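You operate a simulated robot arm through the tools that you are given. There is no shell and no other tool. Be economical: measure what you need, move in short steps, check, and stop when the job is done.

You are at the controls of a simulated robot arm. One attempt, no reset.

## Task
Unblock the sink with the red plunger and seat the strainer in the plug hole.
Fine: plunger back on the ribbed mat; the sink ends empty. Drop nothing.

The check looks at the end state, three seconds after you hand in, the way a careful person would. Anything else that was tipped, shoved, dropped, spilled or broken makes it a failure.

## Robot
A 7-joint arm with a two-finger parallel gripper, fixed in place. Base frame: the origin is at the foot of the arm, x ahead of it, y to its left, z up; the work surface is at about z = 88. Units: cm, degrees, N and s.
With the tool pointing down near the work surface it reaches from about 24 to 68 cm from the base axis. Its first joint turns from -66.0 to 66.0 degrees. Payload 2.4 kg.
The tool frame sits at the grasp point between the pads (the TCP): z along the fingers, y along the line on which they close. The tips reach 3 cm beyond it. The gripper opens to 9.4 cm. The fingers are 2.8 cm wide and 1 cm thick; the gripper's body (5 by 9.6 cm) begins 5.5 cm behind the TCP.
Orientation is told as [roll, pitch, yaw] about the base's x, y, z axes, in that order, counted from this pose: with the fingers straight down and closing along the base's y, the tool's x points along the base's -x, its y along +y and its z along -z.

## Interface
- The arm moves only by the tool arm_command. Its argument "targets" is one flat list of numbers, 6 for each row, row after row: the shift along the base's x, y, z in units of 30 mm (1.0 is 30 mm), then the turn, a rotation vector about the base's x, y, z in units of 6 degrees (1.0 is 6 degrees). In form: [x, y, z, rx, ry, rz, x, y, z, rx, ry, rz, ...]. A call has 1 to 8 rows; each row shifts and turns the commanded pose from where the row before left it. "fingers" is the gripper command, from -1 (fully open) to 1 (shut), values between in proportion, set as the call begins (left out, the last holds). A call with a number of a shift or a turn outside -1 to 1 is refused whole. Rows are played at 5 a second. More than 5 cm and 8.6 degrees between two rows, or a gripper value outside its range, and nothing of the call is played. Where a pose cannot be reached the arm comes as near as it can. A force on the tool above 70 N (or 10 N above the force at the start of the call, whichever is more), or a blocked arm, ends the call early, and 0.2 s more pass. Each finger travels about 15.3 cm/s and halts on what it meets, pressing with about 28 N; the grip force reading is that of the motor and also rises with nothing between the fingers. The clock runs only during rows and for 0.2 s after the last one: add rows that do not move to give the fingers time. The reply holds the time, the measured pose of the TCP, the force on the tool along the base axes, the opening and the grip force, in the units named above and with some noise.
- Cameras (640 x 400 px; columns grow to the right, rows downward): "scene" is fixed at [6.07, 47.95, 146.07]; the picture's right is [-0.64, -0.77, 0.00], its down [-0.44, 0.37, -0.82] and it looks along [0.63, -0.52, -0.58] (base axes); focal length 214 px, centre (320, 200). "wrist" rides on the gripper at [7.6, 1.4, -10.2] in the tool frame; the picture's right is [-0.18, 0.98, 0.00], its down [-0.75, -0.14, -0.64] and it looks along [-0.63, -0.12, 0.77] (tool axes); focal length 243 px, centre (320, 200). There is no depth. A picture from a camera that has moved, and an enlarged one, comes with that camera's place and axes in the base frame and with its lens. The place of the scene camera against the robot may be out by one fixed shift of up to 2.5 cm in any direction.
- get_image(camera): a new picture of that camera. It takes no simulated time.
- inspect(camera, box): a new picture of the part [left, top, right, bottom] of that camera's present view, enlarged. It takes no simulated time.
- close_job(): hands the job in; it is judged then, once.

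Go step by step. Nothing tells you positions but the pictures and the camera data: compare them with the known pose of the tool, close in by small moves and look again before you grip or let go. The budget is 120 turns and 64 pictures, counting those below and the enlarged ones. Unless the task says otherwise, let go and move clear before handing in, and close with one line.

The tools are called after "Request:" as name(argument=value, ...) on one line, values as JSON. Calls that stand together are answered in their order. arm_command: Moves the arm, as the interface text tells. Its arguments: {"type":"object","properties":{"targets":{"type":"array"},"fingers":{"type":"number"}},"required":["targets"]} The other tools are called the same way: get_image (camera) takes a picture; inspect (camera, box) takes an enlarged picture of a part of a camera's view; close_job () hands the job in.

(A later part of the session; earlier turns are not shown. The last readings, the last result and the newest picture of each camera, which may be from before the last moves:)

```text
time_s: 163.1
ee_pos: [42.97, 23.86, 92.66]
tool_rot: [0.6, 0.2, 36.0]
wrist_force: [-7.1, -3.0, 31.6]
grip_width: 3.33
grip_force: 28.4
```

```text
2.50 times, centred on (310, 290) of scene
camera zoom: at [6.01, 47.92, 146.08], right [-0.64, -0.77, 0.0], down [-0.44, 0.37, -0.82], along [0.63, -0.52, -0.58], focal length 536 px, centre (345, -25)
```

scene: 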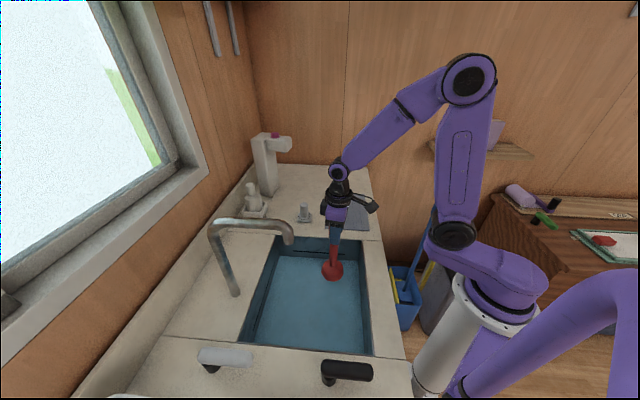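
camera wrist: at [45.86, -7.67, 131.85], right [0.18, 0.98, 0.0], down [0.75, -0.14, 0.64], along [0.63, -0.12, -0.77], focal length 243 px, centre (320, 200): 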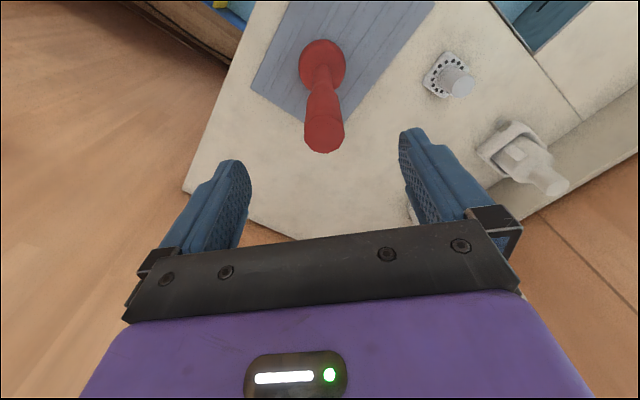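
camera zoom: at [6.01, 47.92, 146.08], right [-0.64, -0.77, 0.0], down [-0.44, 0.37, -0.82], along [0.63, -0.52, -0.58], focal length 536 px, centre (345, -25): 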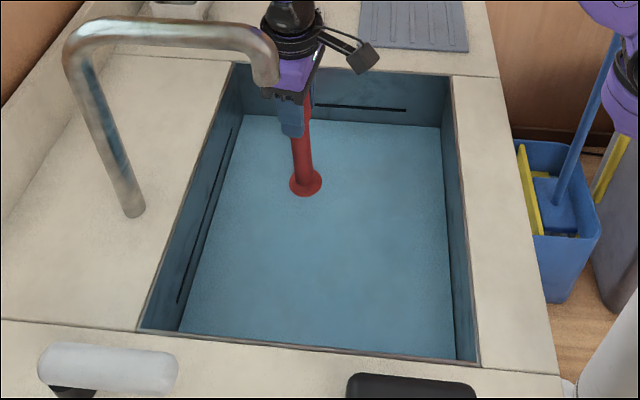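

The sink is still full, but the missing contact at (33.7,17.9) could be a recess around the hole. I'll go back there and press down to measure the depth.

Request:
arm_command(targets=[0, 0, 0.8, 0, 0, 0, -0.77, -0.49, 0, 0, 0, 0, -0.77, -0.49, 0, 0, 0, 0, -0.77, -0.49, 0, 0, 0, 0, -0.77, -0.49, 0, 0, 0, 0, 0, 0, -0.6, 0, 0, 0, 0, 0, -0.2, 0, 0, 0, 0, 0, 0, 0, 0, 0])

Request:
arm_command(targets=[0, 0, -0.05, 0, 0, 0, 0, 0, 0, 0, 0, 0])

Request:
arm_command(targets=[0, 0, -0.05, 0, 0, 0, 0, 0, 0, 0, 0, 0])

Request:
arm_command(targets=[0, 0, -0.05, 0, 0, 0, 0, 0, 0, 0, 0, 0])

```text
time_s: 164.9
ee_pos: [33.7, 17.87, 92.64]
tool_rot: [0.7, 0.5, 36.0]
wrist_force: [-6.7, -3.7, 36.2]
grip_width: 3.3
grip_force: 28.0
```

```text
time_s: 165.4
ee_pos: [33.72, 18.07, 92.62]
tool_rot: [0.6, 0.0, 36.0]
wrist_force: [-4.5, -3.0, 20.0]
grip_width: 3.32
grip_force: 28.1
stopped in row 2: the force on the tool passed its limit (the readings are from after the stop); the commanded pose is now the measured one
```

```text
time_s: 165.8
ee_pos: [33.78, 18.0, 92.6]
tool_rot: [0.8, 0.1, 36.0]
wrist_force: [-5.4, -4.2, 21.8]
grip_width: 3.34
grip_force: 28.5
stopped in row 2: the force on the tool passed its limit (the readings are from after the stop); the commanded pose is now the measured one
```

```text
time_s: 166.4
ee_pos: [33.78, 18.13, 92.47]
tool_rot: [0.6, 0.2, 36.0]
wrist_force: [-4.0, -2.9, 21.3]
grip_width: 3.34
grip_force: 27.7
stopped in row 2: the force on the tool passed its limit (the readings are from after the stop); the commanded pose is now the measured one
```

The floor there is normal. I may have been using too few strokes per point, so I'll give the likeliest line on the mat side six to seven strokes per point.

Request:
arm_command(targets=[0, 0, 0.5, 0, 0, 0, 0.7, 0.82, 0.3, 0, 0, 0, 0.7, 0.82, 0, 0, 0, 0, 0, 0, -0.83, 0, 0, 0, 0, 0, 0.8, 0, 0, 0, 0, 0, -0.8, 0, 0, 0, 0, 0, 0.8, 0, 0, 0, 0, 0, -0.8, 0, 0, 0])

Request:
arm_command(targets=[0, 0, 0.8, 0, 0, 0, 0, 0, -0.8, 0, 0, 0, 0, 0, 0.8, 0, 0, 0, 0, 0, -0.8, 0, 0, 0, 0, 0, 0.8, 0, 0, 0, 0, 0, -0.8, 0, 0, 0, 0, 0, 0.8, 0, 0, 0, 0, 0, -0.8, 0, 0, 0])

Request:
arm_command(targets=[0, 0, 0.5, 0, 0, 0, 0.6, -0.6, 0.3, 0, 0, 0, 0, 0, -0.8, 0, 0, 0, 0, 0, 0.8, 0, 0, 0, 0, 0, -0.8, 0, 0, 0, 0, 0, 0.8, 0, 0, 0, 0, 0, -0.8, 0, 0, 0, 0, 0, 0, 0, 0, 0])

Request:
arm_command(targets=[0, 0, 0.8, 0, 0, 0, 0, 0, -0.8, 0, 0, 0, 0, 0, 0.8, 0, 0, 0, 0, 0, -0.8, 0, 0, 0, 0, 0, 0.8, 0, 0, 0, 0, 0, -0.8, 0, 0, 0, 0, 0, 0.8, 0, 0, 0, 0, 0, -0.8, 0, 0, 0])

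Request:
arm_command(targets=[0, 0, 0.5, 0, 0, 0, 0.57, -0.6, 0.3, 0, 0, 0, 0, 0, -0.8, 0, 0, 0, 0, 0, 0.8, 0, 0, 0, 0, 0, -0.8, 0, 0, 0, 0, 0, 0.8, 0, 0, 0, 0, 0, -0.8, 0, 0, 0, 0, 0, 0, 0, 0, 0])

Request:
arm_command(targets=[0, 0, 0.8, 0, 0, 0, 0, 0, -0.8, 0, 0, 0, 0, 0, 0.8, 0, 0, 0, 0, 0, -0.8, 0, 0, 0, 0, 0, 0.8, 0, 0, 0, 0, 0, -0.8, 0, 0, 0, 0, 0, 0.8, 0, 0, 0, 0, 0, -0.8, 0, 0, 0])

Request:
arm_command(targets=[0, 0, 0.5, 0, 0, 0, 0.57, -0.6, 0.3, 0, 0, 0, 0, 0, -0.8, 0, 0, 0, 0, 0, 0.8, 0, 0, 0, 0, 0, -0.8, 0, 0, 0, 0, 0, 0.8, 0, 0, 0, 0, 0, -0.8, 0, 0, 0, 0, 0, 0, 0, 0, 0])

Request:
arm_command(targets=[0, 0, 0.8, 0, 0, 0, 0, 0, -0.8, 0, 0, 0, 0, 0, 0.8, 0, 0, 0, 0, 0, -0.8, 0, 0, 0, 0, 0, 0.8, 0, 0, 0, 0, 0, -0.8, 0, 0, 0, 0, 0, 0.8, 0, 0, 0, 0, 0, -0.8, 0, 0, 0])

```text
time_s: 168.2
ee_pos: [37.95, 22.91, 92.56]
tool_rot: [0.8, 0.1, 35.9]
wrist_force: [-6.3, -4.7, 26.3]
grip_width: 3.31
grip_force: 27.7
```

```text
time_s: 170.0
ee_pos: [38.03, 22.99, 92.53]
tool_rot: [0.7, 0.0, 35.9]
wrist_force: [-9.1, -5.8, 42.3]
grip_width: 3.32
grip_force: 27.7
```

```text
time_s: 171.8
ee_pos: [39.74, 21.22, 92.52]
tool_rot: [0.8, -0.1, 36.0]
wrist_force: [-11.6, -9.6, 63.4]
grip_width: 3.33
grip_force: 27.4
```

```text
time_s: 173.6
ee_pos: [39.78, 21.1, 92.65]
tool_rot: [0.6, 0.1, 35.9]
wrist_force: [-4.6, -4.9, 19.9]
grip_width: 3.31
grip_force: 28.6
```

```text
time_s: 175.4
ee_pos: [41.62, 19.47, 92.63]
tool_rot: [0.7, 0.0, 36.0]
wrist_force: [-12.8, -5.7, 55.1]
grip_width: 3.34
grip_force: 27.7
```

```text
time_s: 177.2
ee_pos: [41.43, 19.35, 92.62]
tool_rot: [0.8, 0.0, 36.0]
wrist_force: [-5.5, -2.5, 25.8]
grip_width: 3.35
grip_force: 28.5
```

```text
time_s: 179.0
ee_pos: [43.29, 17.79, 92.51]
tool_rot: [0.7, 0.0, 36.0]
wrist_force: [-8.4, -5.4, 36.4]
grip_width: 3.33
grip_force: 27.8
```

```text
time_s: 180.8
ee_pos: [43.06, 17.62, 92.54]
tool_rot: [0.7, -0.4, 36.1]
wrist_force: [-10.8, -6.0, 57.3]
grip_width: 3.33
grip_force: 28.2
```

Request:
arm_command(targets=[0, 0, 0.5, 0, 0, 0, -0.65, -0.4, 0.3, 0, 0, 0, -0.65, -0.4, 0, 0, 0, 0, 0, 0, -0.8, 0, 0, 0, 0, 0, 0.8, 0, 0, 0, 0, 0, -0.8, 0, 0, 0, 0, 0, 0.8, 0, 0, 0, 0, 0, -0.8, 0, 0, 0])

Request:
arm_command(targets=[0, 0, 0.8, 0, 0, 0, 0, 0, -0.8, 0, 0, 0, 0, 0, 0.8, 0, 0, 0, 0, 0, -0.8, 0, 0, 0, 0, 0, 0.8, 0, 0, 0, 0, 0, -0.8, 0, 0, 0, 0, 0, 0.8, 0, 0, 0, 0, 0, -0.8, 0, 0, 0])

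Request:
arm_command(targets=[0, 0, 0.5, 0, 0, 0, -0.58, 0.6, 0.3, 0, 0, 0, 0, 0, -0.8, 0, 0, 0, 0, 0, 0.8, 0, 0, 0, 0, 0, -0.8, 0, 0, 0, 0, 0, 0.8, 0, 0, 0, 0, 0, -0.8, 0, 0, 0, 0, 0, 0, 0, 0, 0])

Request:
arm_command(targets=[0, 0, 0.8, 0, 0, 0, 0, 0, -0.8, 0, 0, 0, 0, 0, 0.8, 0, 0, 0, 0, 0, -0.8, 0, 0, 0, 0, 0, 0.8, 0, 0, 0, 0, 0, -0.8, 0, 0, 0, 0, 0, 0.8, 0, 0, 0, 0, 0, -0.8, 0, 0, 0])

Request:
arm_command(targets=[0, 0, 0.5, 0, 0, 0, -0.58, 0.6, 0.3, 0, 0, 0, 0, 0, -0.8, 0, 0, 0, 0, 0, 0.8, 0, 0, 0, 0, 0, -0.8, 0, 0, 0, 0, 0, 0.8, 0, 0, 0, 0, 0, -0.8, 0, 0, 0, 0, 0, 0, 0, 0, 0])

Request:
arm_command(targets=[0, 0, 0.8, 0, 0, 0, 0, 0, -0.8, 0, 0, 0, 0, 0, 0.8, 0, 0, 0, 0, 0, -0.8, 0, 0, 0, 0, 0, 0.8, 0, 0, 0, 0, 0, -0.8, 0, 0, 0, 0, 0, 0.8, 0, 0, 0, 0, 0, -0.8, 0, 0, 0])

Request:
arm_command(targets=[0, 0, 0.5, 0, 0, 0, -0.58, 0.6, 0.3, 0, 0, 0, 0, 0, -0.8, 0, 0, 0, 0, 0, 0.8, 0, 0, 0, 0, 0, -0.8, 0, 0, 0, 0, 0, 0.8, 0, 0, 0, 0, 0, -0.8, 0, 0, 0, 0, 0, 0, 0, 0, 0])

Request:
arm_command(targets=[0, 0, 0.8, 0, 0, 0, 0, 0, -0.8, 0, 0, 0, 0, 0, 0.8, 0, 0, 0, 0, 0, -0.8, 0, 0, 0, 0, 0, 0.8, 0, 0, 0, 0, 0, -0.8, 0, 0, 0, 0, 0, 0.8, 0, 0, 0, 0, 0, -0.8, 0, 0, 0])

Request:
inspect(camera="scene", box=[220, 210, 400, 370])

```text
time_s: 182.6
ee_pos: [39.41, 15.25, 92.64]
tool_rot: [0.7, 0.1, 35.9]
wrist_force: [-6.1, -2.7, 26.8]
grip_width: 3.33
grip_force: 27.9
```

```text
time_s: 184.4
ee_pos: [39.19, 15.17, 92.47]
tool_rot: [0.7, -0.1, 35.9]
wrist_force: [-8.3, -4.8, 41.4]
grip_width: 3.32
grip_force: 28.2
```

```text
time_s: 186.2
ee_pos: [37.54, 16.95, 92.54]
tool_rot: [0.7, 0.1, 36.0]
wrist_force: [-6.1, -3.6, 26.7]
grip_width: 3.32
grip_force: 28.3
```

```text
time_s: 188.0
ee_pos: [37.69, 17.1, 92.61]
tool_rot: [0.7, 0.0, 36.0]
wrist_force: [-2.4, -2.3, 13.6]
grip_width: 3.35
grip_force: 27.7
```

```text
time_s: 189.8
ee_pos: [35.86, 18.74, 92.7]
tool_rot: [0.7, 0.2, 35.9]
wrist_force: [-5.2, -5.4, 30.4]
grip_width: 3.3
grip_force: 27.5
```

```text
time_s: 191.6
ee_pos: [35.87, 18.81, 92.52]
tool_rot: [0.7, 0.1, 36.1]
wrist_force: [-6.1, -4.0, 27.3]
grip_width: 3.33
grip_force: 27.7
```

```text
time_s: 193.4
ee_pos: [34.22, 20.79, 92.63]
tool_rot: [0.7, -0.2, 35.9]
wrist_force: [-8.9, -3.4, 54.6]
grip_width: 3.34
grip_force: 27.3
```

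```text
time_s: 195.2
ee_pos: [34.11, 20.81, 92.69]
tool_rot: [0.7, 0.0, 36.0]
wrist_force: [-7.1, -5.0, 36.3]
grip_width: 3.34
grip_force: 28.1
```

```text
2.50 times, centred on (310, 290) of scene
camera zoom: at [6.01, 47.91, 146.08], right [-0.64, -0.77, 0.0], down [-0.44, 0.37, -0.82], along [0.63, -0.52, -0.58], focal length 536 px, centre (345, -25)
```

zoom: 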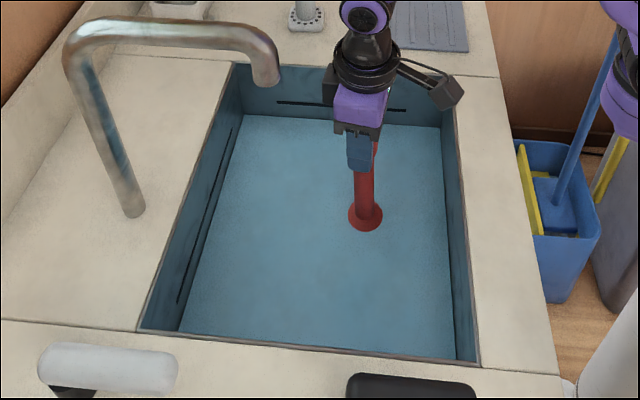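

Still full. I'll work the far-side line next, six strokes per point.

Request:
arm_command(targets=[0, 0, 0.8, 0, 0, 0, 0.98, 0.09, 0, 0, 0, 0, 0.98, 0.09, 0, 0, 0, 0, 0.98, 0.09, 0, 0, 0, 0, 0.98, 0.09, 0, 0, 0, 0, 0, 0, -0.4, 0, 0, 0, 0, 0, -0.4, 0, 0, 0, 0, 0, 0, 0, 0, 0])

Request:
arm_command(targets=[0, 0, 0.8, 0, 0, 0, 0, 0, -0.8, 0, 0, 0, 0, 0, 0.8, 0, 0, 0, 0, 0, -0.8, 0, 0, 0, 0, 0, 0.8, 0, 0, 0, 0, 0, -0.8, 0, 0, 0, 0, 0, 0.8, 0, 0, 0, 0, 0, -0.8, 0, 0, 0])

Request:
arm_command(targets=[0, 0, 0.5, 0, 0, 0, -0.58, 0.6, 0.3, 0, 0, 0, 0, 0, -0.8, 0, 0, 0, 0, 0, 0.8, 0, 0, 0, 0, 0, -0.8, 0, 0, 0, 0, 0, 0.8, 0, 0, 0, 0, 0, -0.8, 0, 0, 0, 0, 0, 0, 0, 0, 0])

Request:
arm_command(targets=[0, 0, 0.8, 0, 0, 0, 0, 0, -0.8, 0, 0, 0, 0, 0, 0.8, 0, 0, 0, 0, 0, -0.8, 0, 0, 0, 0, 0, 0.8, 0, 0, 0, 0, 0, -0.8, 0, 0, 0, 0, 0, 0.8, 0, 0, 0, 0, 0, -0.8, 0, 0, 0])

Request:
arm_command(targets=[0, 0, 0.5, 0, 0, 0, -0.58, 0.6, 0.3, 0, 0, 0, 0, 0, -0.8, 0, 0, 0, 0, 0, 0.8, 0, 0, 0, 0, 0, -0.8, 0, 0, 0, 0, 0, 0.8, 0, 0, 0, 0, 0, -0.8, 0, 0, 0, 0, 0, 0, 0, 0, 0])

Request:
arm_command(targets=[0, 0, 0.8, 0, 0, 0, 0, 0, -0.8, 0, 0, 0, 0, 0, 0.8, 0, 0, 0, 0, 0, -0.8, 0, 0, 0, 0, 0, 0.8, 0, 0, 0, 0, 0, -0.8, 0, 0, 0, 0, 0, 0.8, 0, 0, 0, 0, 0, -0.8, 0, 0, 0])

Request:
arm_command(targets=[0, 0, 0.5, 0, 0, 0, -0.55, 0.55, 0.3, 0, 0, 0, 0, 0, -0.8, 0, 0, 0, 0, 0, 0.8, 0, 0, 0, 0, 0, -0.8, 0, 0, 0, 0, 0, 0.8, 0, 0, 0, 0, 0, -0.8, 0, 0, 0, 0, 0, 0, 0, 0, 0])

Request:
arm_command(targets=[0, 0, 0.8, 0, 0, 0, 0, 0, -0.8, 0, 0, 0, 0, 0, 0.8, 0, 0, 0, 0, 0, -0.8, 0, 0, 0, 0, 0, 0.8, 0, 0, 0, 0, 0, -0.8, 0, 0, 0, 0, 0, 0.8, 0, 0, 0, 0, 0, -0.8, 0, 0, 0])

```text
time_s: 197.0
ee_pos: [45.83, 21.77, 92.65]
tool_rot: [0.8, 0.0, 35.9]
wrist_force: [-7.4, -3.6, 31.2]
grip_width: 3.33
grip_force: 28.2
```

```text
time_s: 198.8
ee_pos: [46.08, 21.81, 92.71]
tool_rot: [0.7, 0.0, 35.9]
wrist_force: [-8.2, -3.2, 27.9]
grip_width: 3.32
grip_force: 28.0
```

```text
time_s: 200.6
ee_pos: [44.11, 23.4, 92.49]
tool_rot: [0.8, 0.0, 36.0]
wrist_force: [-11.9, -6.3, 48.4]
grip_width: 3.32
grip_force: 28.3
```

```text
time_s: 202.4
ee_pos: [44.23, 23.64, 92.69]
tool_rot: [0.7, 0.0, 35.9]
wrist_force: [-5.7, -2.5, 20.2]
grip_width: 3.33
grip_force: 28.1
```

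```text
time_s: 204.2
ee_pos: [42.56, 25.28, 92.58]
tool_rot: [0.6, -0.3, 36.0]
wrist_force: [-9.5, -5.9, 51.0]
grip_width: 3.31
grip_force: 28.0
```

```text
time_s: 206.0
ee_pos: [42.46, 25.2, 92.69]
tool_rot: [0.7, 0.1, 36.0]
wrist_force: [-4.2, -3.9, 12.6]
grip_width: 3.32
grip_force: 27.5
```

```text
time_s: 207.8
ee_pos: [40.82, 26.93, 92.6]
tool_rot: [0.7, 0.0, 36.0]
wrist_force: [-10.4, -9.3, 46.4]
grip_width: 3.33
grip_force: 27.6
```

```text
time_s: 209.6
ee_pos: [40.77, 27.12, 92.6]
tool_rot: [0.7, 0.0, 35.9]
wrist_force: [-10.4, -5.8, 38.6]
grip_width: 3.34
grip_force: 28.4
```

Request:
arm_command(targets=[0, 0, 0.8, 0, 0, 0, -0.87, -0.32, 0, 0, 0, 0, -0.87, -0.32, 0, 0, 0, 0, -0.87, -0.32, 0, 0, 0, 0, -0.87, -0.32, 0, 0, 0, 0, 0, 0, -0.4, 0, 0, 0, 0, 0, -0.4, 0, 0, 0, 0, 0, 0, 0, 0, 0])

Request:
arm_command(targets=[0, 0, 0.8, 0, 0, 0, 0, 0, -0.8, 0, 0, 0, 0, 0, 0.8, 0, 0, 0, 0, 0, -0.8, 0, 0, 0, 0, 0, 0.8, 0, 0, 0, 0, 0, -0.8, 0, 0, 0, 0, 0, 0.8, 0, 0, 0, 0, 0, -0.8, 0, 0, 0])

Request:
arm_command(targets=[0, 0, 0.5, 0, 0, 0, -0.59, 0.59, 0.3, 0, 0, 0, 0, 0, -0.8, 0, 0, 0, 0, 0, 0.8, 0, 0, 0, 0, 0, -0.8, 0, 0, 0, 0, 0, 0.8, 0, 0, 0, 0, 0, -0.8, 0, 0, 0, 0, 0, 0, 0, 0, 0])

Request:
arm_command(targets=[0, 0, 0.8, 0, 0, 0, 0, 0, -0.8, 0, 0, 0, 0, 0, 0.8, 0, 0, 0, 0, 0, -0.8, 0, 0, 0, 0, 0, 0.8, 0, 0, 0, 0, 0, -0.8, 0, 0, 0, 0, 0, 0.8, 0, 0, 0, 0, 0, -0.8, 0, 0, 0])

Request:
arm_command(targets=[0, 0, 0.5, 0, 0, 0, -0.59, 0.59, 0.3, 0, 0, 0, 0, 0, -0.8, 0, 0, 0, 0, 0, 0.8, 0, 0, 0, 0, 0, -0.8, 0, 0, 0, 0, 0, 0.8, 0, 0, 0, 0, 0, -0.8, 0, 0, 0, 0, 0, 0, 0, 0, 0])

Request:
arm_command(targets=[0, 0, 0.8, 0, 0, 0, 0, 0, -0.8, 0, 0, 0, 0, 0, 0.8, 0, 0, 0, 0, 0, -0.8, 0, 0, 0, 0, 0, 0.8, 0, 0, 0, 0, 0, -0.8, 0, 0, 0, 0, 0, 0.8, 0, 0, 0, 0, 0, -0.8, 0, 0, 0])

Request:
arm_command(targets=[0, 0, 0.5, 0, 0, 0, -0.59, 0.59, 0.3, 0, 0, 0, 0, 0, -0.8, 0, 0, 0, 0, 0, 0.8, 0, 0, 0, 0, 0, -0.8, 0, 0, 0, 0, 0, 0.8, 0, 0, 0, 0, 0, -0.8, 0, 0, 0, 0, 0, 0, 0, 0, 0])

Request:
arm_command(targets=[0, 0, 0.8, 0, 0, 0, 0, 0, -0.8, 0, 0, 0, 0, 0, 0.8, 0, 0, 0, 0, 0, -0.8, 0, 0, 0, 0, 0, 0.8, 0, 0, 0, 0, 0, -0.8, 0, 0, 0, 0, 0, 0.8, 0, 0, 0, 0, 0, -0.8, 0, 0, 0])

Request:
inspect(camera="scene", box=[220, 210, 400, 370])

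```text
time_s: 211.4
ee_pos: [30.31, 23.06, 92.6]
tool_rot: [0.8, 0.0, 35.9]
wrist_force: [-11.1, -6.7, 64.8]
grip_width: 3.35
grip_force: 28.0
```

```text
time_s: 213.2
ee_pos: [30.51, 22.94, 92.63]
tool_rot: [0.8, 0.0, 36.0]
wrist_force: [-6.0, -4.1, 33.6]
grip_width: 3.32
grip_force: 27.8
```

```text
time_s: 215.1
ee_pos: [28.58, 24.72, 92.57]
tool_rot: [0.8, -0.1, 36.0]
wrist_force: [-2.6, -3.7, 21.4]
grip_width: 3.37
grip_force: 28.5
stopped in row 8: the force on the tool passed its limit (the readings are from after the stop); the commanded pose is now the measured one
```

```text
time_s: 216.9
ee_pos: [28.61, 24.91, 92.6]
tool_rot: [0.9, 0.0, 35.9]
wrist_force: [-3.1, -4.2, 27.5]
grip_width: 3.35
grip_force: 28.2
```

```text
time_s: 218.7
ee_pos: [26.83, 26.39, 92.63]
tool_rot: [0.8, -0.1, 36.0]
wrist_force: [-3.6, -3.3, 21.8]
grip_width: 3.33
grip_force: 28.1
```

```text
time_s: 220.5
ee_pos: [26.73, 26.72, 92.62]
tool_rot: [0.9, 0.1, 35.9]
wrist_force: [-5.8, -6.0, 43.0]
grip_width: 3.36
grip_force: 27.7
```

```text
time_s: 222.3
ee_pos: [24.86, 28.22, 92.47]
tool_rot: [0.8, -0.2, 35.9]
wrist_force: [-7.9, -8.0, 57.1]
grip_width: 3.34
grip_force: 28.1
```

```text
time_s: 224.1
ee_pos: [25.04, 28.47, 92.68]
tool_rot: [0.7, -0.1, 35.9]
wrist_force: [-0.4, -0.7, 3.8]
grip_width: 3.31
grip_force: 27.7
```

```text
2.50 times, centred on (310, 290) of scene
camera zoom: at [6.07, 47.94, 146.07], right [-0.64, -0.77, 0.0], down [-0.44, 0.37, -0.82], along [0.63, -0.52, -0.58], focal length 536 px, centre (345, -25)
```

zoom: 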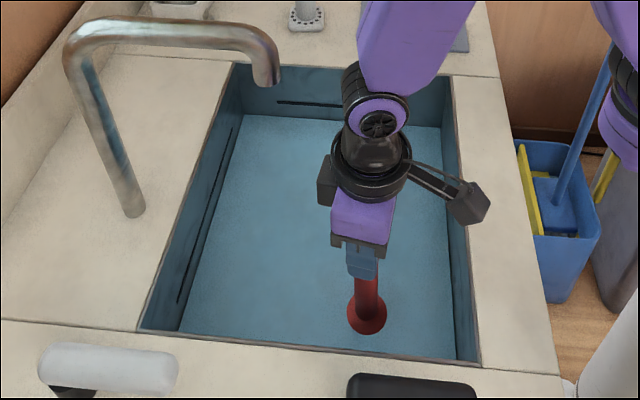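

Request:
arm_command(targets=[0, 0, 0.5, 0, 0, 0, -0.57, 0.63, 0.3, 0, 0, 0, 0, 0, -0.82, 0, 0, 0, 0, 0, 0.8, 0, 0, 0, 0, 0, -0.8, 0, 0, 0, 0, 0, 0.8, 0, 0, 0, 0, 0, -0.8, 0, 0, 0, 0, 0, 0, 0, 0, 0])

Request:
arm_command(targets=[0, 0, 0.8, 0, 0, 0, 0, 0, -0.8, 0, 0, 0, 0, 0, 0.8, 0, 0, 0, 0, 0, -0.8, 0, 0, 0, 0, 0, 0.8, 0, 0, 0, 0, 0, -0.8, 0, 0, 0, 0, 0, 0.8, 0, 0, 0, 0, 0, -0.8, 0, 0, 0])

Request:
arm_command(targets=[0, 0, 0.5, 0, 0, 0, 0.83, 0.83, 0.3, 0, 0, 0, 0, 0, -0.8, 0, 0, 0, 0, 0, 0.8, 0, 0, 0, 0, 0, -0.8, 0, 0, 0, 0, 0, 0.8, 0, 0, 0, 0, 0, -0.8, 0, 0, 0, 0, 0, 0, 0, 0, 0])

Request:
arm_command(targets=[0, 0, 0.8, 0, 0, 0, 0, 0, -0.8, 0, 0, 0, 0, 0, 0.8, 0, 0, 0, 0, 0, -0.8, 0, 0, 0, 0, 0, 0.8, 0, 0, 0, 0, 0, -0.8, 0, 0, 0, 0, 0, 0.8, 0, 0, 0, 0, 0, -0.8, 0, 0, 0])

Request:
arm_command(targets=[0, 0, 0.5, 0, 0, 0, -0.1, 0.83, 0.3, 0, 0, 0, 0, 0, -0.8, 0, 0, 0, 0, 0, 0.8, 0, 0, 0, 0, 0, -0.8, 0, 0, 0, 0, 0, 0.8, 0, 0, 0, 0, 0, -0.8, 0, 0, 0, 0, 0, 0, 0, 0, 0])

Request:
arm_command(targets=[0, 0, 0.8, 0, 0, 0, 0, 0, -0.8, 0, 0, 0, 0, 0, 0.8, 0, 0, 0, 0, 0, -0.8, 0, 0, 0, 0, 0, 0.8, 0, 0, 0, 0, 0, -0.8, 0, 0, 0, 0, 0, 0.8, 0, 0, 0, 0, 0, -0.8, 0, 0, 0])

```text
time_s: 225.9
ee_pos: [23.39, 30.34, 92.58]
tool_rot: [0.8, -0.1, 35.8]
wrist_force: [-7.6, -7.5, 58.7]
grip_width: 3.32
grip_force: 27.9
```

```text
time_s: 227.7
ee_pos: [23.44, 29.96, 92.62]
tool_rot: [0.8, -0.1, 36.0]
wrist_force: [-3.1, -3.9, 16.8]
grip_width: 3.35
grip_force: 27.8
```

```text
time_s: 229.6
ee_pos: [25.8, 32.67, 92.59]
tool_rot: [0.7, -0.2, 36.0]
wrist_force: [-2.2, -4.0, 19.3]
grip_width: 3.35
grip_force: 27.9
stopped in row 8: the force on the tool passed its limit (the readings are from after the stop); the commanded pose is now the measured one
```

```text
time_s: 231.4
ee_pos: [25.89, 32.68, 92.44]
tool_rot: [0.8, 0.0, 35.9]
wrist_force: [-0.9, -1.0, 5.1]
grip_width: 3.32
grip_force: 28.0
```

```text
time_s: 233.2
ee_pos: [25.49, 35.13, 92.6]
tool_rot: [0.8, -0.1, 35.9]
wrist_force: [10.3, -10.5, 10.6]
grip_width: 3.39
grip_force: 28.0
```

```text
time_s: 235.0
ee_pos: [25.54, 35.05, 92.58]
tool_rot: [1.0, -0.2, 35.9]
wrist_force: [4.5, -3.8, 3.7]
grip_width: 3.37
grip_force: 28.6
```

At (25.5,35) the cup just touched the end wall, so I stop going that way. The tap placement still favours the centre, so I'll return there and try a different pattern: short, sealed pumps with dwell.

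Request:
arm_command(targets=[0.1, -0.1, 0.8, 0, 0, 0, -0.2, -0.8, 0, 0, 0, 0, -0.2, -0.8, 0, 0, 0, 0, -0.1, -0.8, 0, 0, 0, 0, 1, -0.8, 0, 0, 0, 0, 1, -0.8, 0, 0, 0, 0, 0.9, 0.4, 0, 0, 0, 0, 0.85, 0.45, 0, 0, 0, 0])

Request:
arm_command(targets=[0, 0, -0.5, 0, 0, 0, 0, 0, -0.3, 0, 0, 0, 0, 0, 0, 0, 0, 0])

```text
time_s: 236.8
ee_pos: [35.61, 25.34, 94.94]
tool_rot: [0.8, -0.1, 35.9]
wrist_force: [0.7, 0.1, -0.3]
grip_width: 3.32
grip_force: 28.2
```

```text
time_s: 237.6
ee_pos: [35.58, 25.34, 92.46]
tool_rot: [0.8, -0.1, 35.9]
wrist_force: [-2.1, -2.6, 13.5]
grip_width: 3.34
grip_force: 28.0
```

Request:
arm_command(targets=[0, 0, -0.05, 0, 0, 0, 0, 0, 0.35, 0, 0, 0, 0, 0, 0, 0, 0, 0, 0, 0, -0.35, 0, 0, 0, 0, 0, 0, 0, 0, 0, 0, 0, 0.35, 0, 0, 0, 0, 0, 0, 0, 0, 0, 0, 0, -0.35, 0, 0, 0])

Request:
arm_command(targets=[0, 0, 0, 0, 0, 0, 0, 0, 0.35, 0, 0, 0, 0, 0, 0, 0, 0, 0, 0, 0, -0.35, 0, 0, 0, 0, 0, 0, 0, 0, 0, 0, 0, 0.35, 0, 0, 0, 0, 0, 0, 0, 0, 0, 0, 0, -0.35, 0, 0, 0])

Request:
arm_command(targets=[0, 0, 0, 0, 0, 0, 0, 0, 0.35, 0, 0, 0, 0, 0, 0, 0, 0, 0, 0, 0, -0.35, 0, 0, 0, 0, 0, 0, 0, 0, 0, 0, 0, 0.35, 0, 0, 0, 0, 0, 0, 0, 0, 0, 0, 0, -0.35, 0, 0, 0])

Request:
arm_command(targets=[0, 0, 0, 0, 0, 0, 0, 0, 0.15, 0, 0, 0, 0, 0, -0.15, 0, 0, 0, 0, 0, 0.15, 0, 0, 0, 0, 0, -0.15, 0, 0, 0, 0, 0, 0.15, 0, 0, 0, 0, 0, -0.15, 0, 0, 0, 0, 0, 0, 0, 0, 0])

Request:
arm_command(targets=[0, 0, 0.9, 0, 0, 0, 0, 0, 0, 0, 0, 0, 0, 0, 0, 0, 0, 0, 0, 0, 0, 0, 0, 0, 0, 0, 0, 0, 0, 0, 0, 0, 0, 0, 0, 0])

Request:
inspect(camera="scene", box=[220, 210, 400, 370])

```text
time_s: 239.4
ee_pos: [35.63, 25.38, 92.43]
tool_rot: [0.9, -0.3, 35.8]
wrist_force: [-4.0, -3.2, 25.2]
grip_width: 3.32
grip_force: 27.8
```

```text
time_s: 241.2
ee_pos: [35.69, 25.45, 92.65]
tool_rot: [0.9, -0.5, 35.8]
wrist_force: [-9.7, -5.4, 57.1]
grip_width: 3.34
grip_force: 27.9
```

```text
time_s: 243.0
ee_pos: [35.59, 25.5, 92.45]
tool_rot: [0.8, -0.3, 35.9]
wrist_force: [-7.3, -8.1, 47.6]
grip_width: 3.37
grip_force: 28.0
```

```text
time_s: 244.8
ee_pos: [35.64, 25.44, 92.55]
tool_rot: [0.9, -0.4, 35.9]
wrist_force: [-11.8, -6.0, 60.9]
grip_width: 3.31
grip_force: 27.3
```

```text
time_s: 246.2
ee_pos: [35.46, 25.51, 95.05]
tool_rot: [0.8, -0.2, 35.9]
wrist_force: [0.0, 0.1, -1.9]
grip_width: 3.31
grip_force: 28.1
```

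```text
2.50 times, centred on (310, 290) of scene
camera zoom: at [6.08, 47.95, 146.07], right [-0.64, -0.77, 0.0], down [-0.44, 0.37, -0.82], along [0.63, -0.52, -0.58], focal length 536 px, centre (345, -25)
```

zoom: 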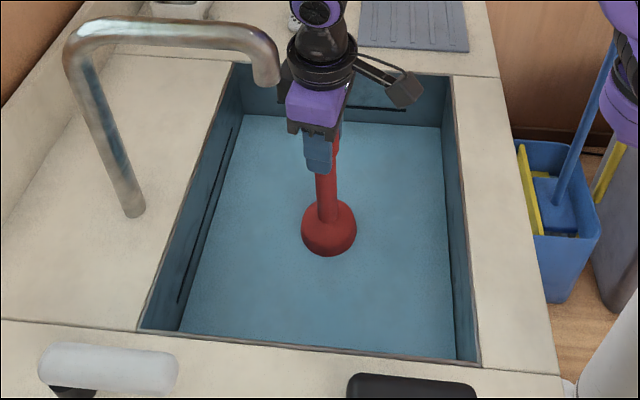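

No change again. The area under the tap is the only one not yet tested with a straight plunger, and it needs a tilted grip to clear the spout. I'll go back to the mat to regrip at about 35° with the handle top against the palm.

Request:
arm_command(targets=[0.1, -0.8, 0, 0, 0, 0, 0.1, -0.8, 0, 0, 0, 0, 0.1, -0.8, 0, 0, 0, 0, 0, -0.85, 0.5, 0, 0, 0, 0, 0, 0.95, 0, 0, 0, 0, 0, 0.95, 0, 0, 0, 0, 0, 0.95, 0, 0, 0, 0, 0, 0.95, 0, 0, 0])

Request:
arm_command(targets=[0, 0, 0.95, 0, 0, 0, 0, 0, 0.95, 0, 0, 0, 0, 0, 0.95, 0, 0, 0, 0, 0, 0, 0, 0, 0])

Request:
arm_command(targets=[0.73, -0.96, 0, 0, 0, -0.75, 0.73, -0.96, 0, 0, 0, -0.75, 0.73, -0.96, 0, 0, 0, -0.75, 0.73, -0.96, 0, 0, 0, -0.75, 0.73, -0.96, 0, 0, 0, -0.75, 0.73, -0.96, 0, 0, 0, -0.75, 0.73, -0.96, 0, 0, 0, -0.75, 0.73, -0.96, 0, 0, 0, -0.75])

```text
time_s: 248.0
ee_pos: [36.51, 15.75, 107.9]
tool_rot: [0.9, -0.2, 35.9]
wrist_force: [-0.3, 0.2, -2.6]
grip_width: 3.33
grip_force: 28.1
```

```text
time_s: 249.0
ee_pos: [36.47, 15.81, 116.6]
tool_rot: [0.8, -0.2, 35.9]
wrist_force: [0.8, 0.2, -1.8]
grip_width: 3.33
grip_force: 27.6
```

```text
time_s: 250.8
ee_pos: [54.15, -7.46, 116.42]
tool_rot: [0.8, -0.1, -0.2]
wrist_force: [1.2, 0.1, -1.6]
grip_width: 3.34
grip_force: 28.5
```

Request:
arm_command(targets=[-0.05, -0.2, -0.7, -0.13, 0, 0, 0, 0, -0.9, 0, 0, 0, 0, 0, -0.7, 0, 0, 0, 0, 0, -0.25, 0, 0, 0, 0, 0, -0.1, 0, 0, 0, 0, 0, 0, 0, 0, 0])

Request:
arm_command(targets=[0, 0, -0.05, 0, 0, 0, 0, 0, -0.05, 0, 0, 0, 0, 0, 0, 0, 0, 0])

```text
time_s: 252.2
ee_pos: [53.71, -7.98, 108.65]
tool_rot: [0.1, -0.2, -0.1]
wrist_force: [-0.5, -0.7, -1.9]
grip_width: 3.37
grip_force: 27.8
```

```text
time_s: 253.0
ee_pos: [53.85, -7.91, 108.23]
tool_rot: [0.1, -0.2, -0.1]
wrist_force: [-0.5, -0.5, -2.5]
grip_width: 3.32
grip_force: 27.7
```

Request:
arm_command(targets=[0, 0, -0.05, 0, 0, 0, 0, 0, -0.04, 0, 0, 0, 0, 0, 0, 0, 0, 0])

Request:
arm_command(targets=[0, 0, -0.03, 0, 0, 0, 0, 0, 0, 0, 0, 0])

```text
time_s: 253.8
ee_pos: [53.88, -7.86, 108.11]
tool_rot: [0.1, -0.3, -0.2]
wrist_force: [-7.9, 1.4, 21.9]
grip_width: 3.34
grip_force: 27.9
```

```text
time_s: 254.4
ee_pos: [53.84, -7.88, 108.1]
tool_rot: [0.0, -0.5, -0.1]
wrist_force: [-11.7, 0.4, 41.2]
grip_width: 3.37
grip_force: 28.2
```

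Request:
arm_command(targets=[0, 0, 0.04, 0, 0, 0, 0, 0, 0, 0, 0, 0, 0, 0, 0, 0, 0, 0], fingers=-1)

Request:
arm_command(targets=[0, 0, 0.4, 0, 0, 0, 0, 0, 0.9, 0, 0, 0, 0, 0, 0.9, 0, 0, 0, 0, 0, 0.9, 0, 0, 0, 0, 0, 0.9, 0, 0, 0, -0.3, 0, 0.9, 0, 0, 0, 0, 0, 0, 0, 0, 0])

Request:
arm_command(targets=[0, 0, 0, 0, -1, 0, 0, 0, 0, 0, -1, 0, 0, 0, 0, 0, -1, 0, 0, 0, 0, 0, -1, 0, 0, 0, 0, 0, -1, 0, 0, 0, 0, 0, -0.8, 0, 0, 0, 0, 0, 0, 0])

Request:
get_image(camera="wrist")

```text
time_s: 255.2
ee_pos: [53.88, -8.04, 108.06]
tool_rot: [0.0, -0.4, -0.2]
wrist_force: [-5.2, 0.6, 26.0]
grip_width: 9.39
grip_force: 0.1
```

```text
time_s: 256.8
ee_pos: [52.81, -7.86, 122.78]
tool_rot: [0.1, -0.2, -0.1]
wrist_force: [-1.0, 0.2, 0.0]
grip_width: 9.38
grip_force: 0.0
```

```text
time_s: 258.4
ee_pos: [53.0, -8.03, 122.72]
tool_rot: [0.0, -35.1, -0.1]
wrist_force: [-0.2, 0.2, -1.0]
grip_width: 9.4
grip_force: 0.0
```

```text
5 pictures are left
camera wrist: at [40.71, -6.53, 126.71], right [0.15, 0.98, 0.11], down [0.25, -0.14, 0.96], along [0.96, -0.12, -0.27], focal length 243 px, centre (320, 200)
```

wrist: 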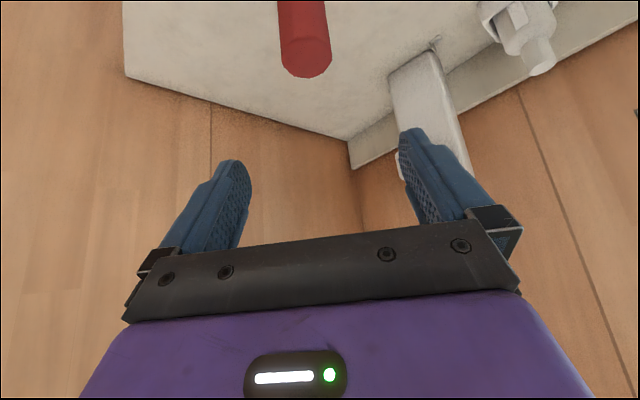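

The plunger stands at (53.75,-8.1). I descend with the tilted tool until the palm touches, then grip.

Request:
arm_command(targets=[0.27, -0.03, -0.5, 0, 0, 0, 0, 0, -0.9, 0, 0, 0, 0, 0, -0.9, 0, 0, 0, 0, 0, -0.9, 0, 0, 0, 0, 0, -0.9, 0, 0, 0, 0, 0, -0.5, 0, 0, 0, 0, 0, 0, 0, 0, 0])

Request:
arm_command(targets=[0, 0, -0.1, 0, 0, 0, 0, 0, 0, 0, 0, 0])

Request:
arm_command(targets=[0, 0, -0.05, 0, 0, 0, 0, 0, 0, 0, 0, 0])

```text
time_s: 260.0
ee_pos: [53.84, -8.25, 108.82]
tool_rot: [0.1, -35.1, -0.1]
wrist_force: [-0.5, 0.6, 0.2]
grip_width: 9.41
grip_force: 0.1
```

```text
time_s: 260.6
ee_pos: [53.88, -8.11, 108.62]
tool_rot: [0.1, -34.9, 0.0]
wrist_force: [-0.2, -0.5, 0.9]
grip_width: 9.4
grip_force: 0.1
```

```text
time_s: 261.2
ee_pos: [53.83, -8.08, 108.67]
tool_rot: [0.2, -35.0, -0.1]
wrist_force: [-0.2, 0.0, 0.3]
grip_width: 9.4
grip_force: 0.1
```

Request:
arm_command(targets=[0, 0, -0.04, 0, 0, 0, 0, 0, 0, 0, 0, 0])

Request:
arm_command(targets=[0, 0, 0, 0, 0, 0, 0, 0, 0, 0, 0, 0, 0, 0, 0, 0, 0, 0, 0, 0, 0, 0, 0, 0], fingers=1)

Request:
arm_command(targets=[0, 0, 0.5, 0, 0, 0, 0, 0, 0.9, 0, 0, 0, 0, 0, 0.9, 0, 0, 0, 0, 0, 0.7, 0, 0, 0, 0, 0, 0, 0, 0, 0])

Request:
arm_command(targets=[-0.73, 0.93, 0, 0, 0, 0.75, -0.73, 0.93, 0, 0, 0, 0.75, -0.73, 0.93, 0, 0, 0, 0.75, -0.73, 0.93, 0, 0, 0, 0.75, -0.73, 0.93, 0, 0, 0, 0.75, -0.73, 0.93, 0, 0, 0, 0.75, -0.73, 0.93, 0, 0, 0, 0.75, -0.73, 0.93, 0, 0, 0, 0.75])

Request:
arm_command(targets=[0, 0.1, -0.9, 0, 0, 0, 0, 0.1, -0.9, 0, 0, 0, 0, 0.1, -0.9, 0, 0, 0, 0, 0.1, -0.9, 0, 0, 0, 0, 0.1, -0.9, 0, 0, 0, 0, 0.1, -0.9, 0, 0, 0, 0, 0, -0.9, 0, 0, 0, 0, 0, 0, 0, 0, 0])

```text
time_s: 261.8
ee_pos: [53.91, -8.16, 108.36]
tool_rot: [0.2, -35.0, 0.0]
wrist_force: [0.5, -1.1, -0.4]
grip_width: 9.41
grip_force: 0.0
```

```text
time_s: 262.8
ee_pos: [53.79, -8.11, 108.36]
tool_rot: [0.1, -34.9, -0.1]
wrist_force: [0.0, -0.4, -0.1]
grip_width: 3.72
grip_force: 27.6
```

```text
time_s: 264.0
ee_pos: [53.71, -8.11, 117.26]
tool_rot: [0.0, -35.0, -0.1]
wrist_force: [0.5, -0.7, -2.3]
grip_width: 3.71
grip_force: 28.2
```

```text
time_s: 265.8
ee_pos: [36.35, 14.43, 117.29]
tool_rot: [0.1, -35.1, 36.0]
wrist_force: [0.1, 0.2, -2.8]
grip_width: 3.71
grip_force: 27.7
```

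```text
time_s: 267.6
ee_pos: [36.61, 15.63, 100.48]
tool_rot: [0.1, -35.0, 35.9]
wrist_force: [0.3, -0.4, -2.3]
grip_width: 3.73
grip_force: 28.4
out of reach, approached as far as the arm can: row 5, 6
```

Request:
arm_command(targets=[-0.34, 0.91, -0.3, 0, 0, 0, -0.34, 0.91, 0, 0, 0, 0, -0.34, 0.91, 0, 0, 0, 0, -0.34, 0.91, 0, 0, 0, 0, -0.34, 0.91, 0, 0, 0, 0, 0, 0, 0, 0, 0, 0])

Request:
arm_command(targets=[0, 0, 0, 0, 0, 0])

```text
time_s: 269.0
ee_pos: [31.61, 29.13, 99.58]
tool_rot: [0.1, -34.9, 35.9]
wrist_force: [-0.6, -0.1, -2.2]
grip_width: 3.72
grip_force: 27.7
```

```text
time_s: 269.4
ee_pos: [31.62, 29.15, 99.47]
tool_rot: [0.1, -34.9, 35.9]
wrist_force: [-0.7, 0.0, -3.0]
grip_width: 3.72
grip_force: 27.8
```

I'm in position on the tap line. I lower the plunger and find the floor.

Request:
arm_command(targets=[0, 0, -0.8, 0, 0, 0, 0, 0, -0.7, 0, 0, 0, 0, 0, -0.5, 0, 0, 0, 0, 0, -0.15, 0, 0, 0, 0, 0, -0.1, 0, 0, 0, 0, 0, 0, 0, 0, 0])

Request:
arm_command(targets=[0, 0, -0.1, 0, 0, 0, 0, 0, -0.05, 0, 0, 0, 0, 0, 0, 0, 0, 0])

```text
time_s: 270.8
ee_pos: [31.73, 28.94, 92.8]
tool_rot: [0.1, -35.0, 35.9]
wrist_force: [-0.3, 0.2, -2.1]
grip_width: 3.74
grip_force: 27.9
```

```text
time_s: 271.6
ee_pos: [31.74, 29.32, 92.6]
tool_rot: [0.2, -35.4, 35.8]
wrist_force: [-4.8, -2.2, 36.7]
grip_width: 3.7
grip_force: 27.7
```

Request:
arm_command(targets=[0, 0, 0.65, 0, 0, 0, 0, 0, -0.65, 0, 0, 0, 0, 0, 0.65, 0, 0, 0, 0, 0, -0.65, 0, 0, 0, 0, 0, 0.65, 0, 0, 0, 0, 0, -0.65, 0, 0, 0, 0, 0, 0.65, 0, 0, 0, 0, 0, -0.65, 0, 0, 0])

Request:
arm_command(targets=[0, 0, 0.65, 0, 0, 0, 0, 0, -0.65, 0, 0, 0, 0, 0, 0.65, 0, 0, 0, 0, 0, -0.65, 0, 0, 0, 0, 0, 0, 0, 0, 0])

Request:
arm_command(targets=[0, 0, 0.5, 0, 0, 0, 0.4, 0.75, 0.15, 0, 0, 0, 0, 0, -0.67, 0, 0, 0, 0, 0, 0.65, 0, 0, 0, 0, 0, -0.65, 0, 0, 0, 0, 0, 0.65, 0, 0, 0, 0, 0, -0.65, 0, 0, 0, 0, 0, 0, 0, 0, 0])

Request:
arm_command(targets=[0, 0, 0.65, 0, 0, 0, 0, 0, -0.65, 0, 0, 0, 0, 0, 0.65, 0, 0, 0, 0, 0, -0.65, 0, 0, 0, 0, 0, 0.65, 0, 0, 0, 0, 0, -0.65, 0, 0, 0, 0, 0, 0.65, 0, 0, 0, 0, 0, -0.65, 0, 0, 0])

Request:
arm_command(targets=[0, 0, 0.5, 0, 0, 0, 0.6, 0.6, 0.15, 0, 0, 0, 0, 0, -0.67, 0, 0, 0, 0, 0, 0.65, 0, 0, 0, 0, 0, -0.65, 0, 0, 0, 0, 0, 0.65, 0, 0, 0, 0, 0, -0.65, 0, 0, 0, 0, 0, 0, 0, 0, 0])

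Request:
arm_command(targets=[0, 0, 0.65, 0, 0, 0, 0, 0, -0.65, 0, 0, 0, 0, 0, 0.65, 0, 0, 0, 0, 0, -0.65, 0, 0, 0, 0, 0, 0.65, 0, 0, 0, 0, 0, -0.65, 0, 0, 0, 0, 0, 0.65, 0, 0, 0, 0, 0, -0.65, 0, 0, 0])

Request:
inspect(camera="scene", box=[220, 210, 400, 370])

```text
time_s: 273.4
ee_pos: [31.62, 29.21, 92.54]
tool_rot: [0.2, -35.6, 35.7]
wrist_force: [-4.6, -4.9, 27.0]
grip_width: 3.73
grip_force: 28.2
```

```text
time_s: 274.6
ee_pos: [31.72, 29.24, 92.64]
tool_rot: [0.2, -35.4, 35.8]
wrist_force: [-3.2, -3.7, 27.2]
grip_width: 3.74
grip_force: 27.6
```

```text
time_s: 276.4
ee_pos: [32.96, 31.37, 92.54]
tool_rot: [0.3, -35.5, 35.7]
wrist_force: [-3.0, -4.1, 34.9]
grip_width: 3.7
grip_force: 27.9
```

```text
time_s: 278.2
ee_pos: [33.05, 31.4, 92.52]
tool_rot: [0.2, -35.4, 35.8]
wrist_force: [-3.5, -4.2, 20.6]
grip_width: 3.73
grip_force: 27.7
```

```text
time_s: 280.0
ee_pos: [34.58, 33.32, 92.57]
tool_rot: [0.3, -35.5, 35.9]
wrist_force: [-2.1, -3.5, 30.8]
grip_width: 3.74
grip_force: 28.3
```

```text
time_s: 281.8
ee_pos: [34.75, 33.1, 92.57]
tool_rot: [0.3, -35.3, 35.8]
wrist_force: [-2.8, -3.8, 16.8]
grip_width: 3.72
grip_force: 28.0
```

```text
2.50 times, centred on (310, 290) of scene
camera zoom: at [6.05, 47.92, 146.08], right [-0.64, -0.77, 0.0], down [-0.44, 0.37, -0.82], along [0.63, -0.52, -0.58], focal length 536 px, centre (345, -25)
```

zoom: 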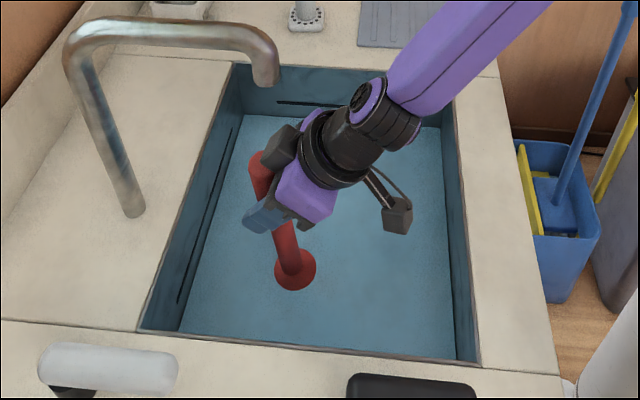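

No change under the tip, and the plunger leans about 5° again. I'll straighten it by friction and cover the other points around the spout.

Request:
arm_command(targets=[-0.2, -0.2, 0, 0, 0, 0, -0.2, -0.2, 0.02, 0, 0, 0, -0.2, -0.2, 0.02, 0, 0, 0, -0.2, -0.2, 0.02, 0, 0, 0, 0, 0, 0, 0, 0, 0])

Request:
arm_command(targets=[0, 0, 0.7, 0, 0, 0, 0.53, -0.75, 0.1, 0, 0, 0, 0, 0, -0.75, 0, 0, 0, 0, 0, -0.1, 0, 0, 0, 0, 0, 0.75, 0, 0, 0, 0, 0, -0.8, 0, 0, 0, 0, 0, 0.75, 0, 0, 0, 0, 0, -0.75, 0, 0, 0])

Request:
arm_command(targets=[0, 0, 0.75, 0, 0, 0, 0, 0, -0.75, 0, 0, 0, 0, 0, 0.75, 0, 0, 0, 0, 0, -0.75, 0, 0, 0, 0, 0, 0.75, 0, 0, 0, 0, 0, -0.75, 0, 0, 0, 0, 0, 0, 0, 0, 0])

Request:
arm_command(targets=[0, 0, 0.7, 0, 0, 0, 0.7, 0.7, 0.1, 0, 0, 0, 0, 0, -0.8, 0, 0, 0, 0, 0, 0.75, 0, 0, 0, 0, 0, -0.75, 0, 0, 0, 0, 0, 0.75, 0, 0, 0, 0, 0, -0.75, 0, 0, 0, 0, 0, 0, 0, 0, 0])

Request:
arm_command(targets=[0, 0, 0.75, 0, 0, 0, 0, 0, -0.75, 0, 0, 0, 0, 0, 0.75, 0, 0, 0, 0, 0, -0.75, 0, 0, 0, 0, 0, 0.75, 0, 0, 0, 0, 0, -0.75, 0, 0, 0, 0, 0, 0, 0, 0, 0])

```text
time_s: 283.0
ee_pos: [32.05, 30.66, 92.46]
tool_rot: [0.1, -34.9, 36.0]
wrist_force: [-0.1, 0.7, -1.4]
grip_width: 3.7
grip_force: 27.6
```

```text
time_s: 284.8
ee_pos: [33.87, 28.46, 92.34]
tool_rot: [0.1, -35.2, 35.9]
wrist_force: [-3.4, -6.5, 15.2]
grip_width: 3.71
grip_force: 28.3
```

```text
time_s: 286.4
ee_pos: [33.99, 28.5, 92.44]
tool_rot: [0.2, -35.5, 35.8]
wrist_force: [-1.3, -5.5, 26.6]
grip_width: 3.72
grip_force: 27.8
```

```text
time_s: 288.2
ee_pos: [36.06, 30.78, 92.36]
tool_rot: [0.2, -35.5, 35.8]
wrist_force: [-2.4, -4.2, 27.3]
grip_width: 3.76
grip_force: 28.4
```

```text
time_s: 289.8
ee_pos: [36.03, 30.51, 92.42]
tool_rot: [0.2, -35.4, 35.8]
wrist_force: [-1.8, -4.1, 26.7]
grip_width: 3.72
grip_force: 27.9
```

Request:
arm_command(targets=[0, 0, 0.7, 0, 0, 0, -0.83, 0.58, 0.1, 0, 0, 0, -0.83, 0.58, 0, 0, 0, 0, 0, 0, -0.82, 0, 0, 0, 0, 0, 0.75, 0, 0, 0, 0, 0, -0.75, 0, 0, 0, 0, 0, 0.75, 0, 0, 0, 0, 0, -0.75, 0, 0, 0])

Request:
arm_command(targets=[0, 0, 0.75, 0, 0, 0, 0, 0, -0.75, 0, 0, 0, 0, 0, 0.75, 0, 0, 0, 0, 0, -0.75, 0, 0, 0, 0, 0, 0.75, 0, 0, 0, 0, 0, -0.75, 0, 0, 0, 0, 0, 0, 0, 0, 0])

Request:
arm_command(targets=[0, 0, 0.7, 0, 0, 0, 0.83, 0.83, 0.1, 0, 0, 0, 0, 0, -0.82, 0, 0, 0, 0, 0, 0.75, 0, 0, 0, 0, 0, -0.75, 0, 0, 0, 0, 0, 0.75, 0, 0, 0, 0, 0, -0.75, 0, 0, 0, 0, 0, 0, 0, 0, 0])

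Request:
arm_command(targets=[0, 0, 0.75, 0, 0, 0, 0, 0, -0.75, 0, 0, 0, 0, 0, 0.75, 0, 0, 0, 0, 0, -0.75, 0, 0, 0, 0, 0, 0.75, 0, 0, 0, 0, 0, -0.75, 0, 0, 0, 0, 0, 0, 0, 0, 0])

Request:
arm_command(targets=[0, 0, 0.7, 0, 0, 0, -0.75, -0.1, 0.1, 0, 0, 0, -0.7, -0.1, 0, 0, 0, 0, 0, 0, -0.82, 0, 0, 0, 0, 0, 0.75, 0, 0, 0, 0, 0, -0.75, 0, 0, 0, 0, 0, 0.75, 0, 0, 0, 0, 0, -0.75, 0, 0, 0])

Request:
arm_command(targets=[0, 0, 0.75, 0, 0, 0, 0, 0, -0.75, 0, 0, 0, 0, 0, 0.75, 0, 0, 0, 0, 0, -0.75, 0, 0, 0, 0, 0, 0.75, 0, 0, 0, 0, 0, -0.75, 0, 0, 0, 0, 0, 0, 0, 0, 0])

Request:
arm_command(targets=[0, 0, 0.7, 0, 0, 0, -0.1, -0.7, 0.1, 0, 0, 0, 0, -0.7, 0, 0, 0, 0, 0, 0, -0.82, 0, 0, 0, 0, 0, 0.75, 0, 0, 0, 0, 0, -0.75, 0, 0, 0, 0, 0, 0.75, 0, 0, 0, 0, 0, -0.75, 0, 0, 0])

Request:
arm_command(targets=[0, 0, 0.75, 0, 0, 0, 0, 0, -0.75, 0, 0, 0, 0, 0, 0.75, 0, 0, 0, 0, 0, -0.75, 0, 0, 0, 0, 0, 0.75, 0, 0, 0, 0, 0, -0.75, 0, 0, 0, 0, 0, 0, 0, 0, 0])

```text
time_s: 291.6
ee_pos: [31.09, 34.41, 92.53]
tool_rot: [0.4, -35.7, 35.8]
wrist_force: [-2.9, -5.8, 35.0]
grip_width: 3.74
grip_force: 28.5
```

```text
time_s: 293.2
ee_pos: [31.28, 34.28, 92.49]
tool_rot: [0.3, -35.6, 35.8]
wrist_force: [-0.4, -4.6, 36.6]
grip_width: 3.74
grip_force: 27.9
```

```text
time_s: 295.0
ee_pos: [33.45, 36.6, 92.41]
tool_rot: [0.3, -35.5, 35.8]
wrist_force: [-0.2, -3.7, 32.8]
grip_width: 3.73
grip_force: 28.5
```

```text
time_s: 296.6
ee_pos: [33.61, 36.68, 92.34]
tool_rot: [0.4, -35.7, 35.8]
wrist_force: [1.7, -4.4, 38.9]
grip_width: 3.76
grip_force: 27.6
```

```text
time_s: 298.4
ee_pos: [29.07, 35.93, 92.29]
tool_rot: [0.3, -35.7, 35.9]
wrist_force: [-1.3, -4.5, 29.4]
grip_width: 3.8
grip_force: 28.2
```

```text
time_s: 300.0
ee_pos: [29.19, 35.99, 92.33]
tool_rot: [0.2, -35.4, 35.7]
wrist_force: [0.2, -2.6, 28.1]
grip_width: 3.72
grip_force: 27.9
```

```text
time_s: 301.8
ee_pos: [28.99, 31.71, 92.2]
tool_rot: [0.2, -35.4, 35.9]
wrist_force: [-1.6, -4.1, 21.7]
grip_width: 3.75
grip_force: 27.9
```

```text
time_s: 303.4
ee_pos: [29.06, 31.66, 92.17]
tool_rot: [0.2, -35.4, 35.8]
wrist_force: [0.0, -3.2, 23.0]
grip_width: 3.73
grip_force: 27.9
```

Now a level check.

Request:
inspect(camera="scene", box=[220, 210, 400, 370])

```text
2.50 times, centred on (310, 290) of scene
camera zoom: at [6.05, 47.92, 146.08], right [-0.64, -0.77, 0.0], down [-0.44, 0.37, -0.82], along [0.63, -0.52, -0.58], focal length 536 px, centre (345, -25)
```

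zoom: 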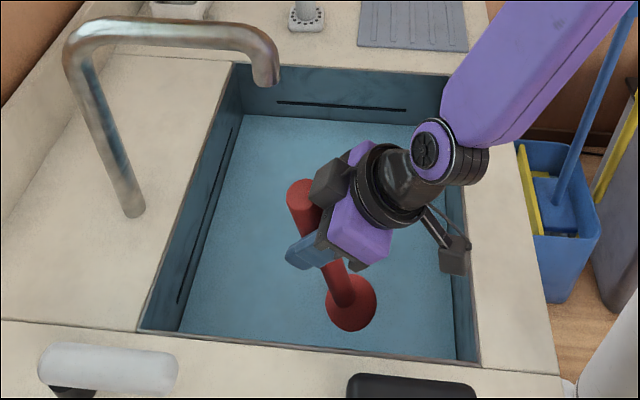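

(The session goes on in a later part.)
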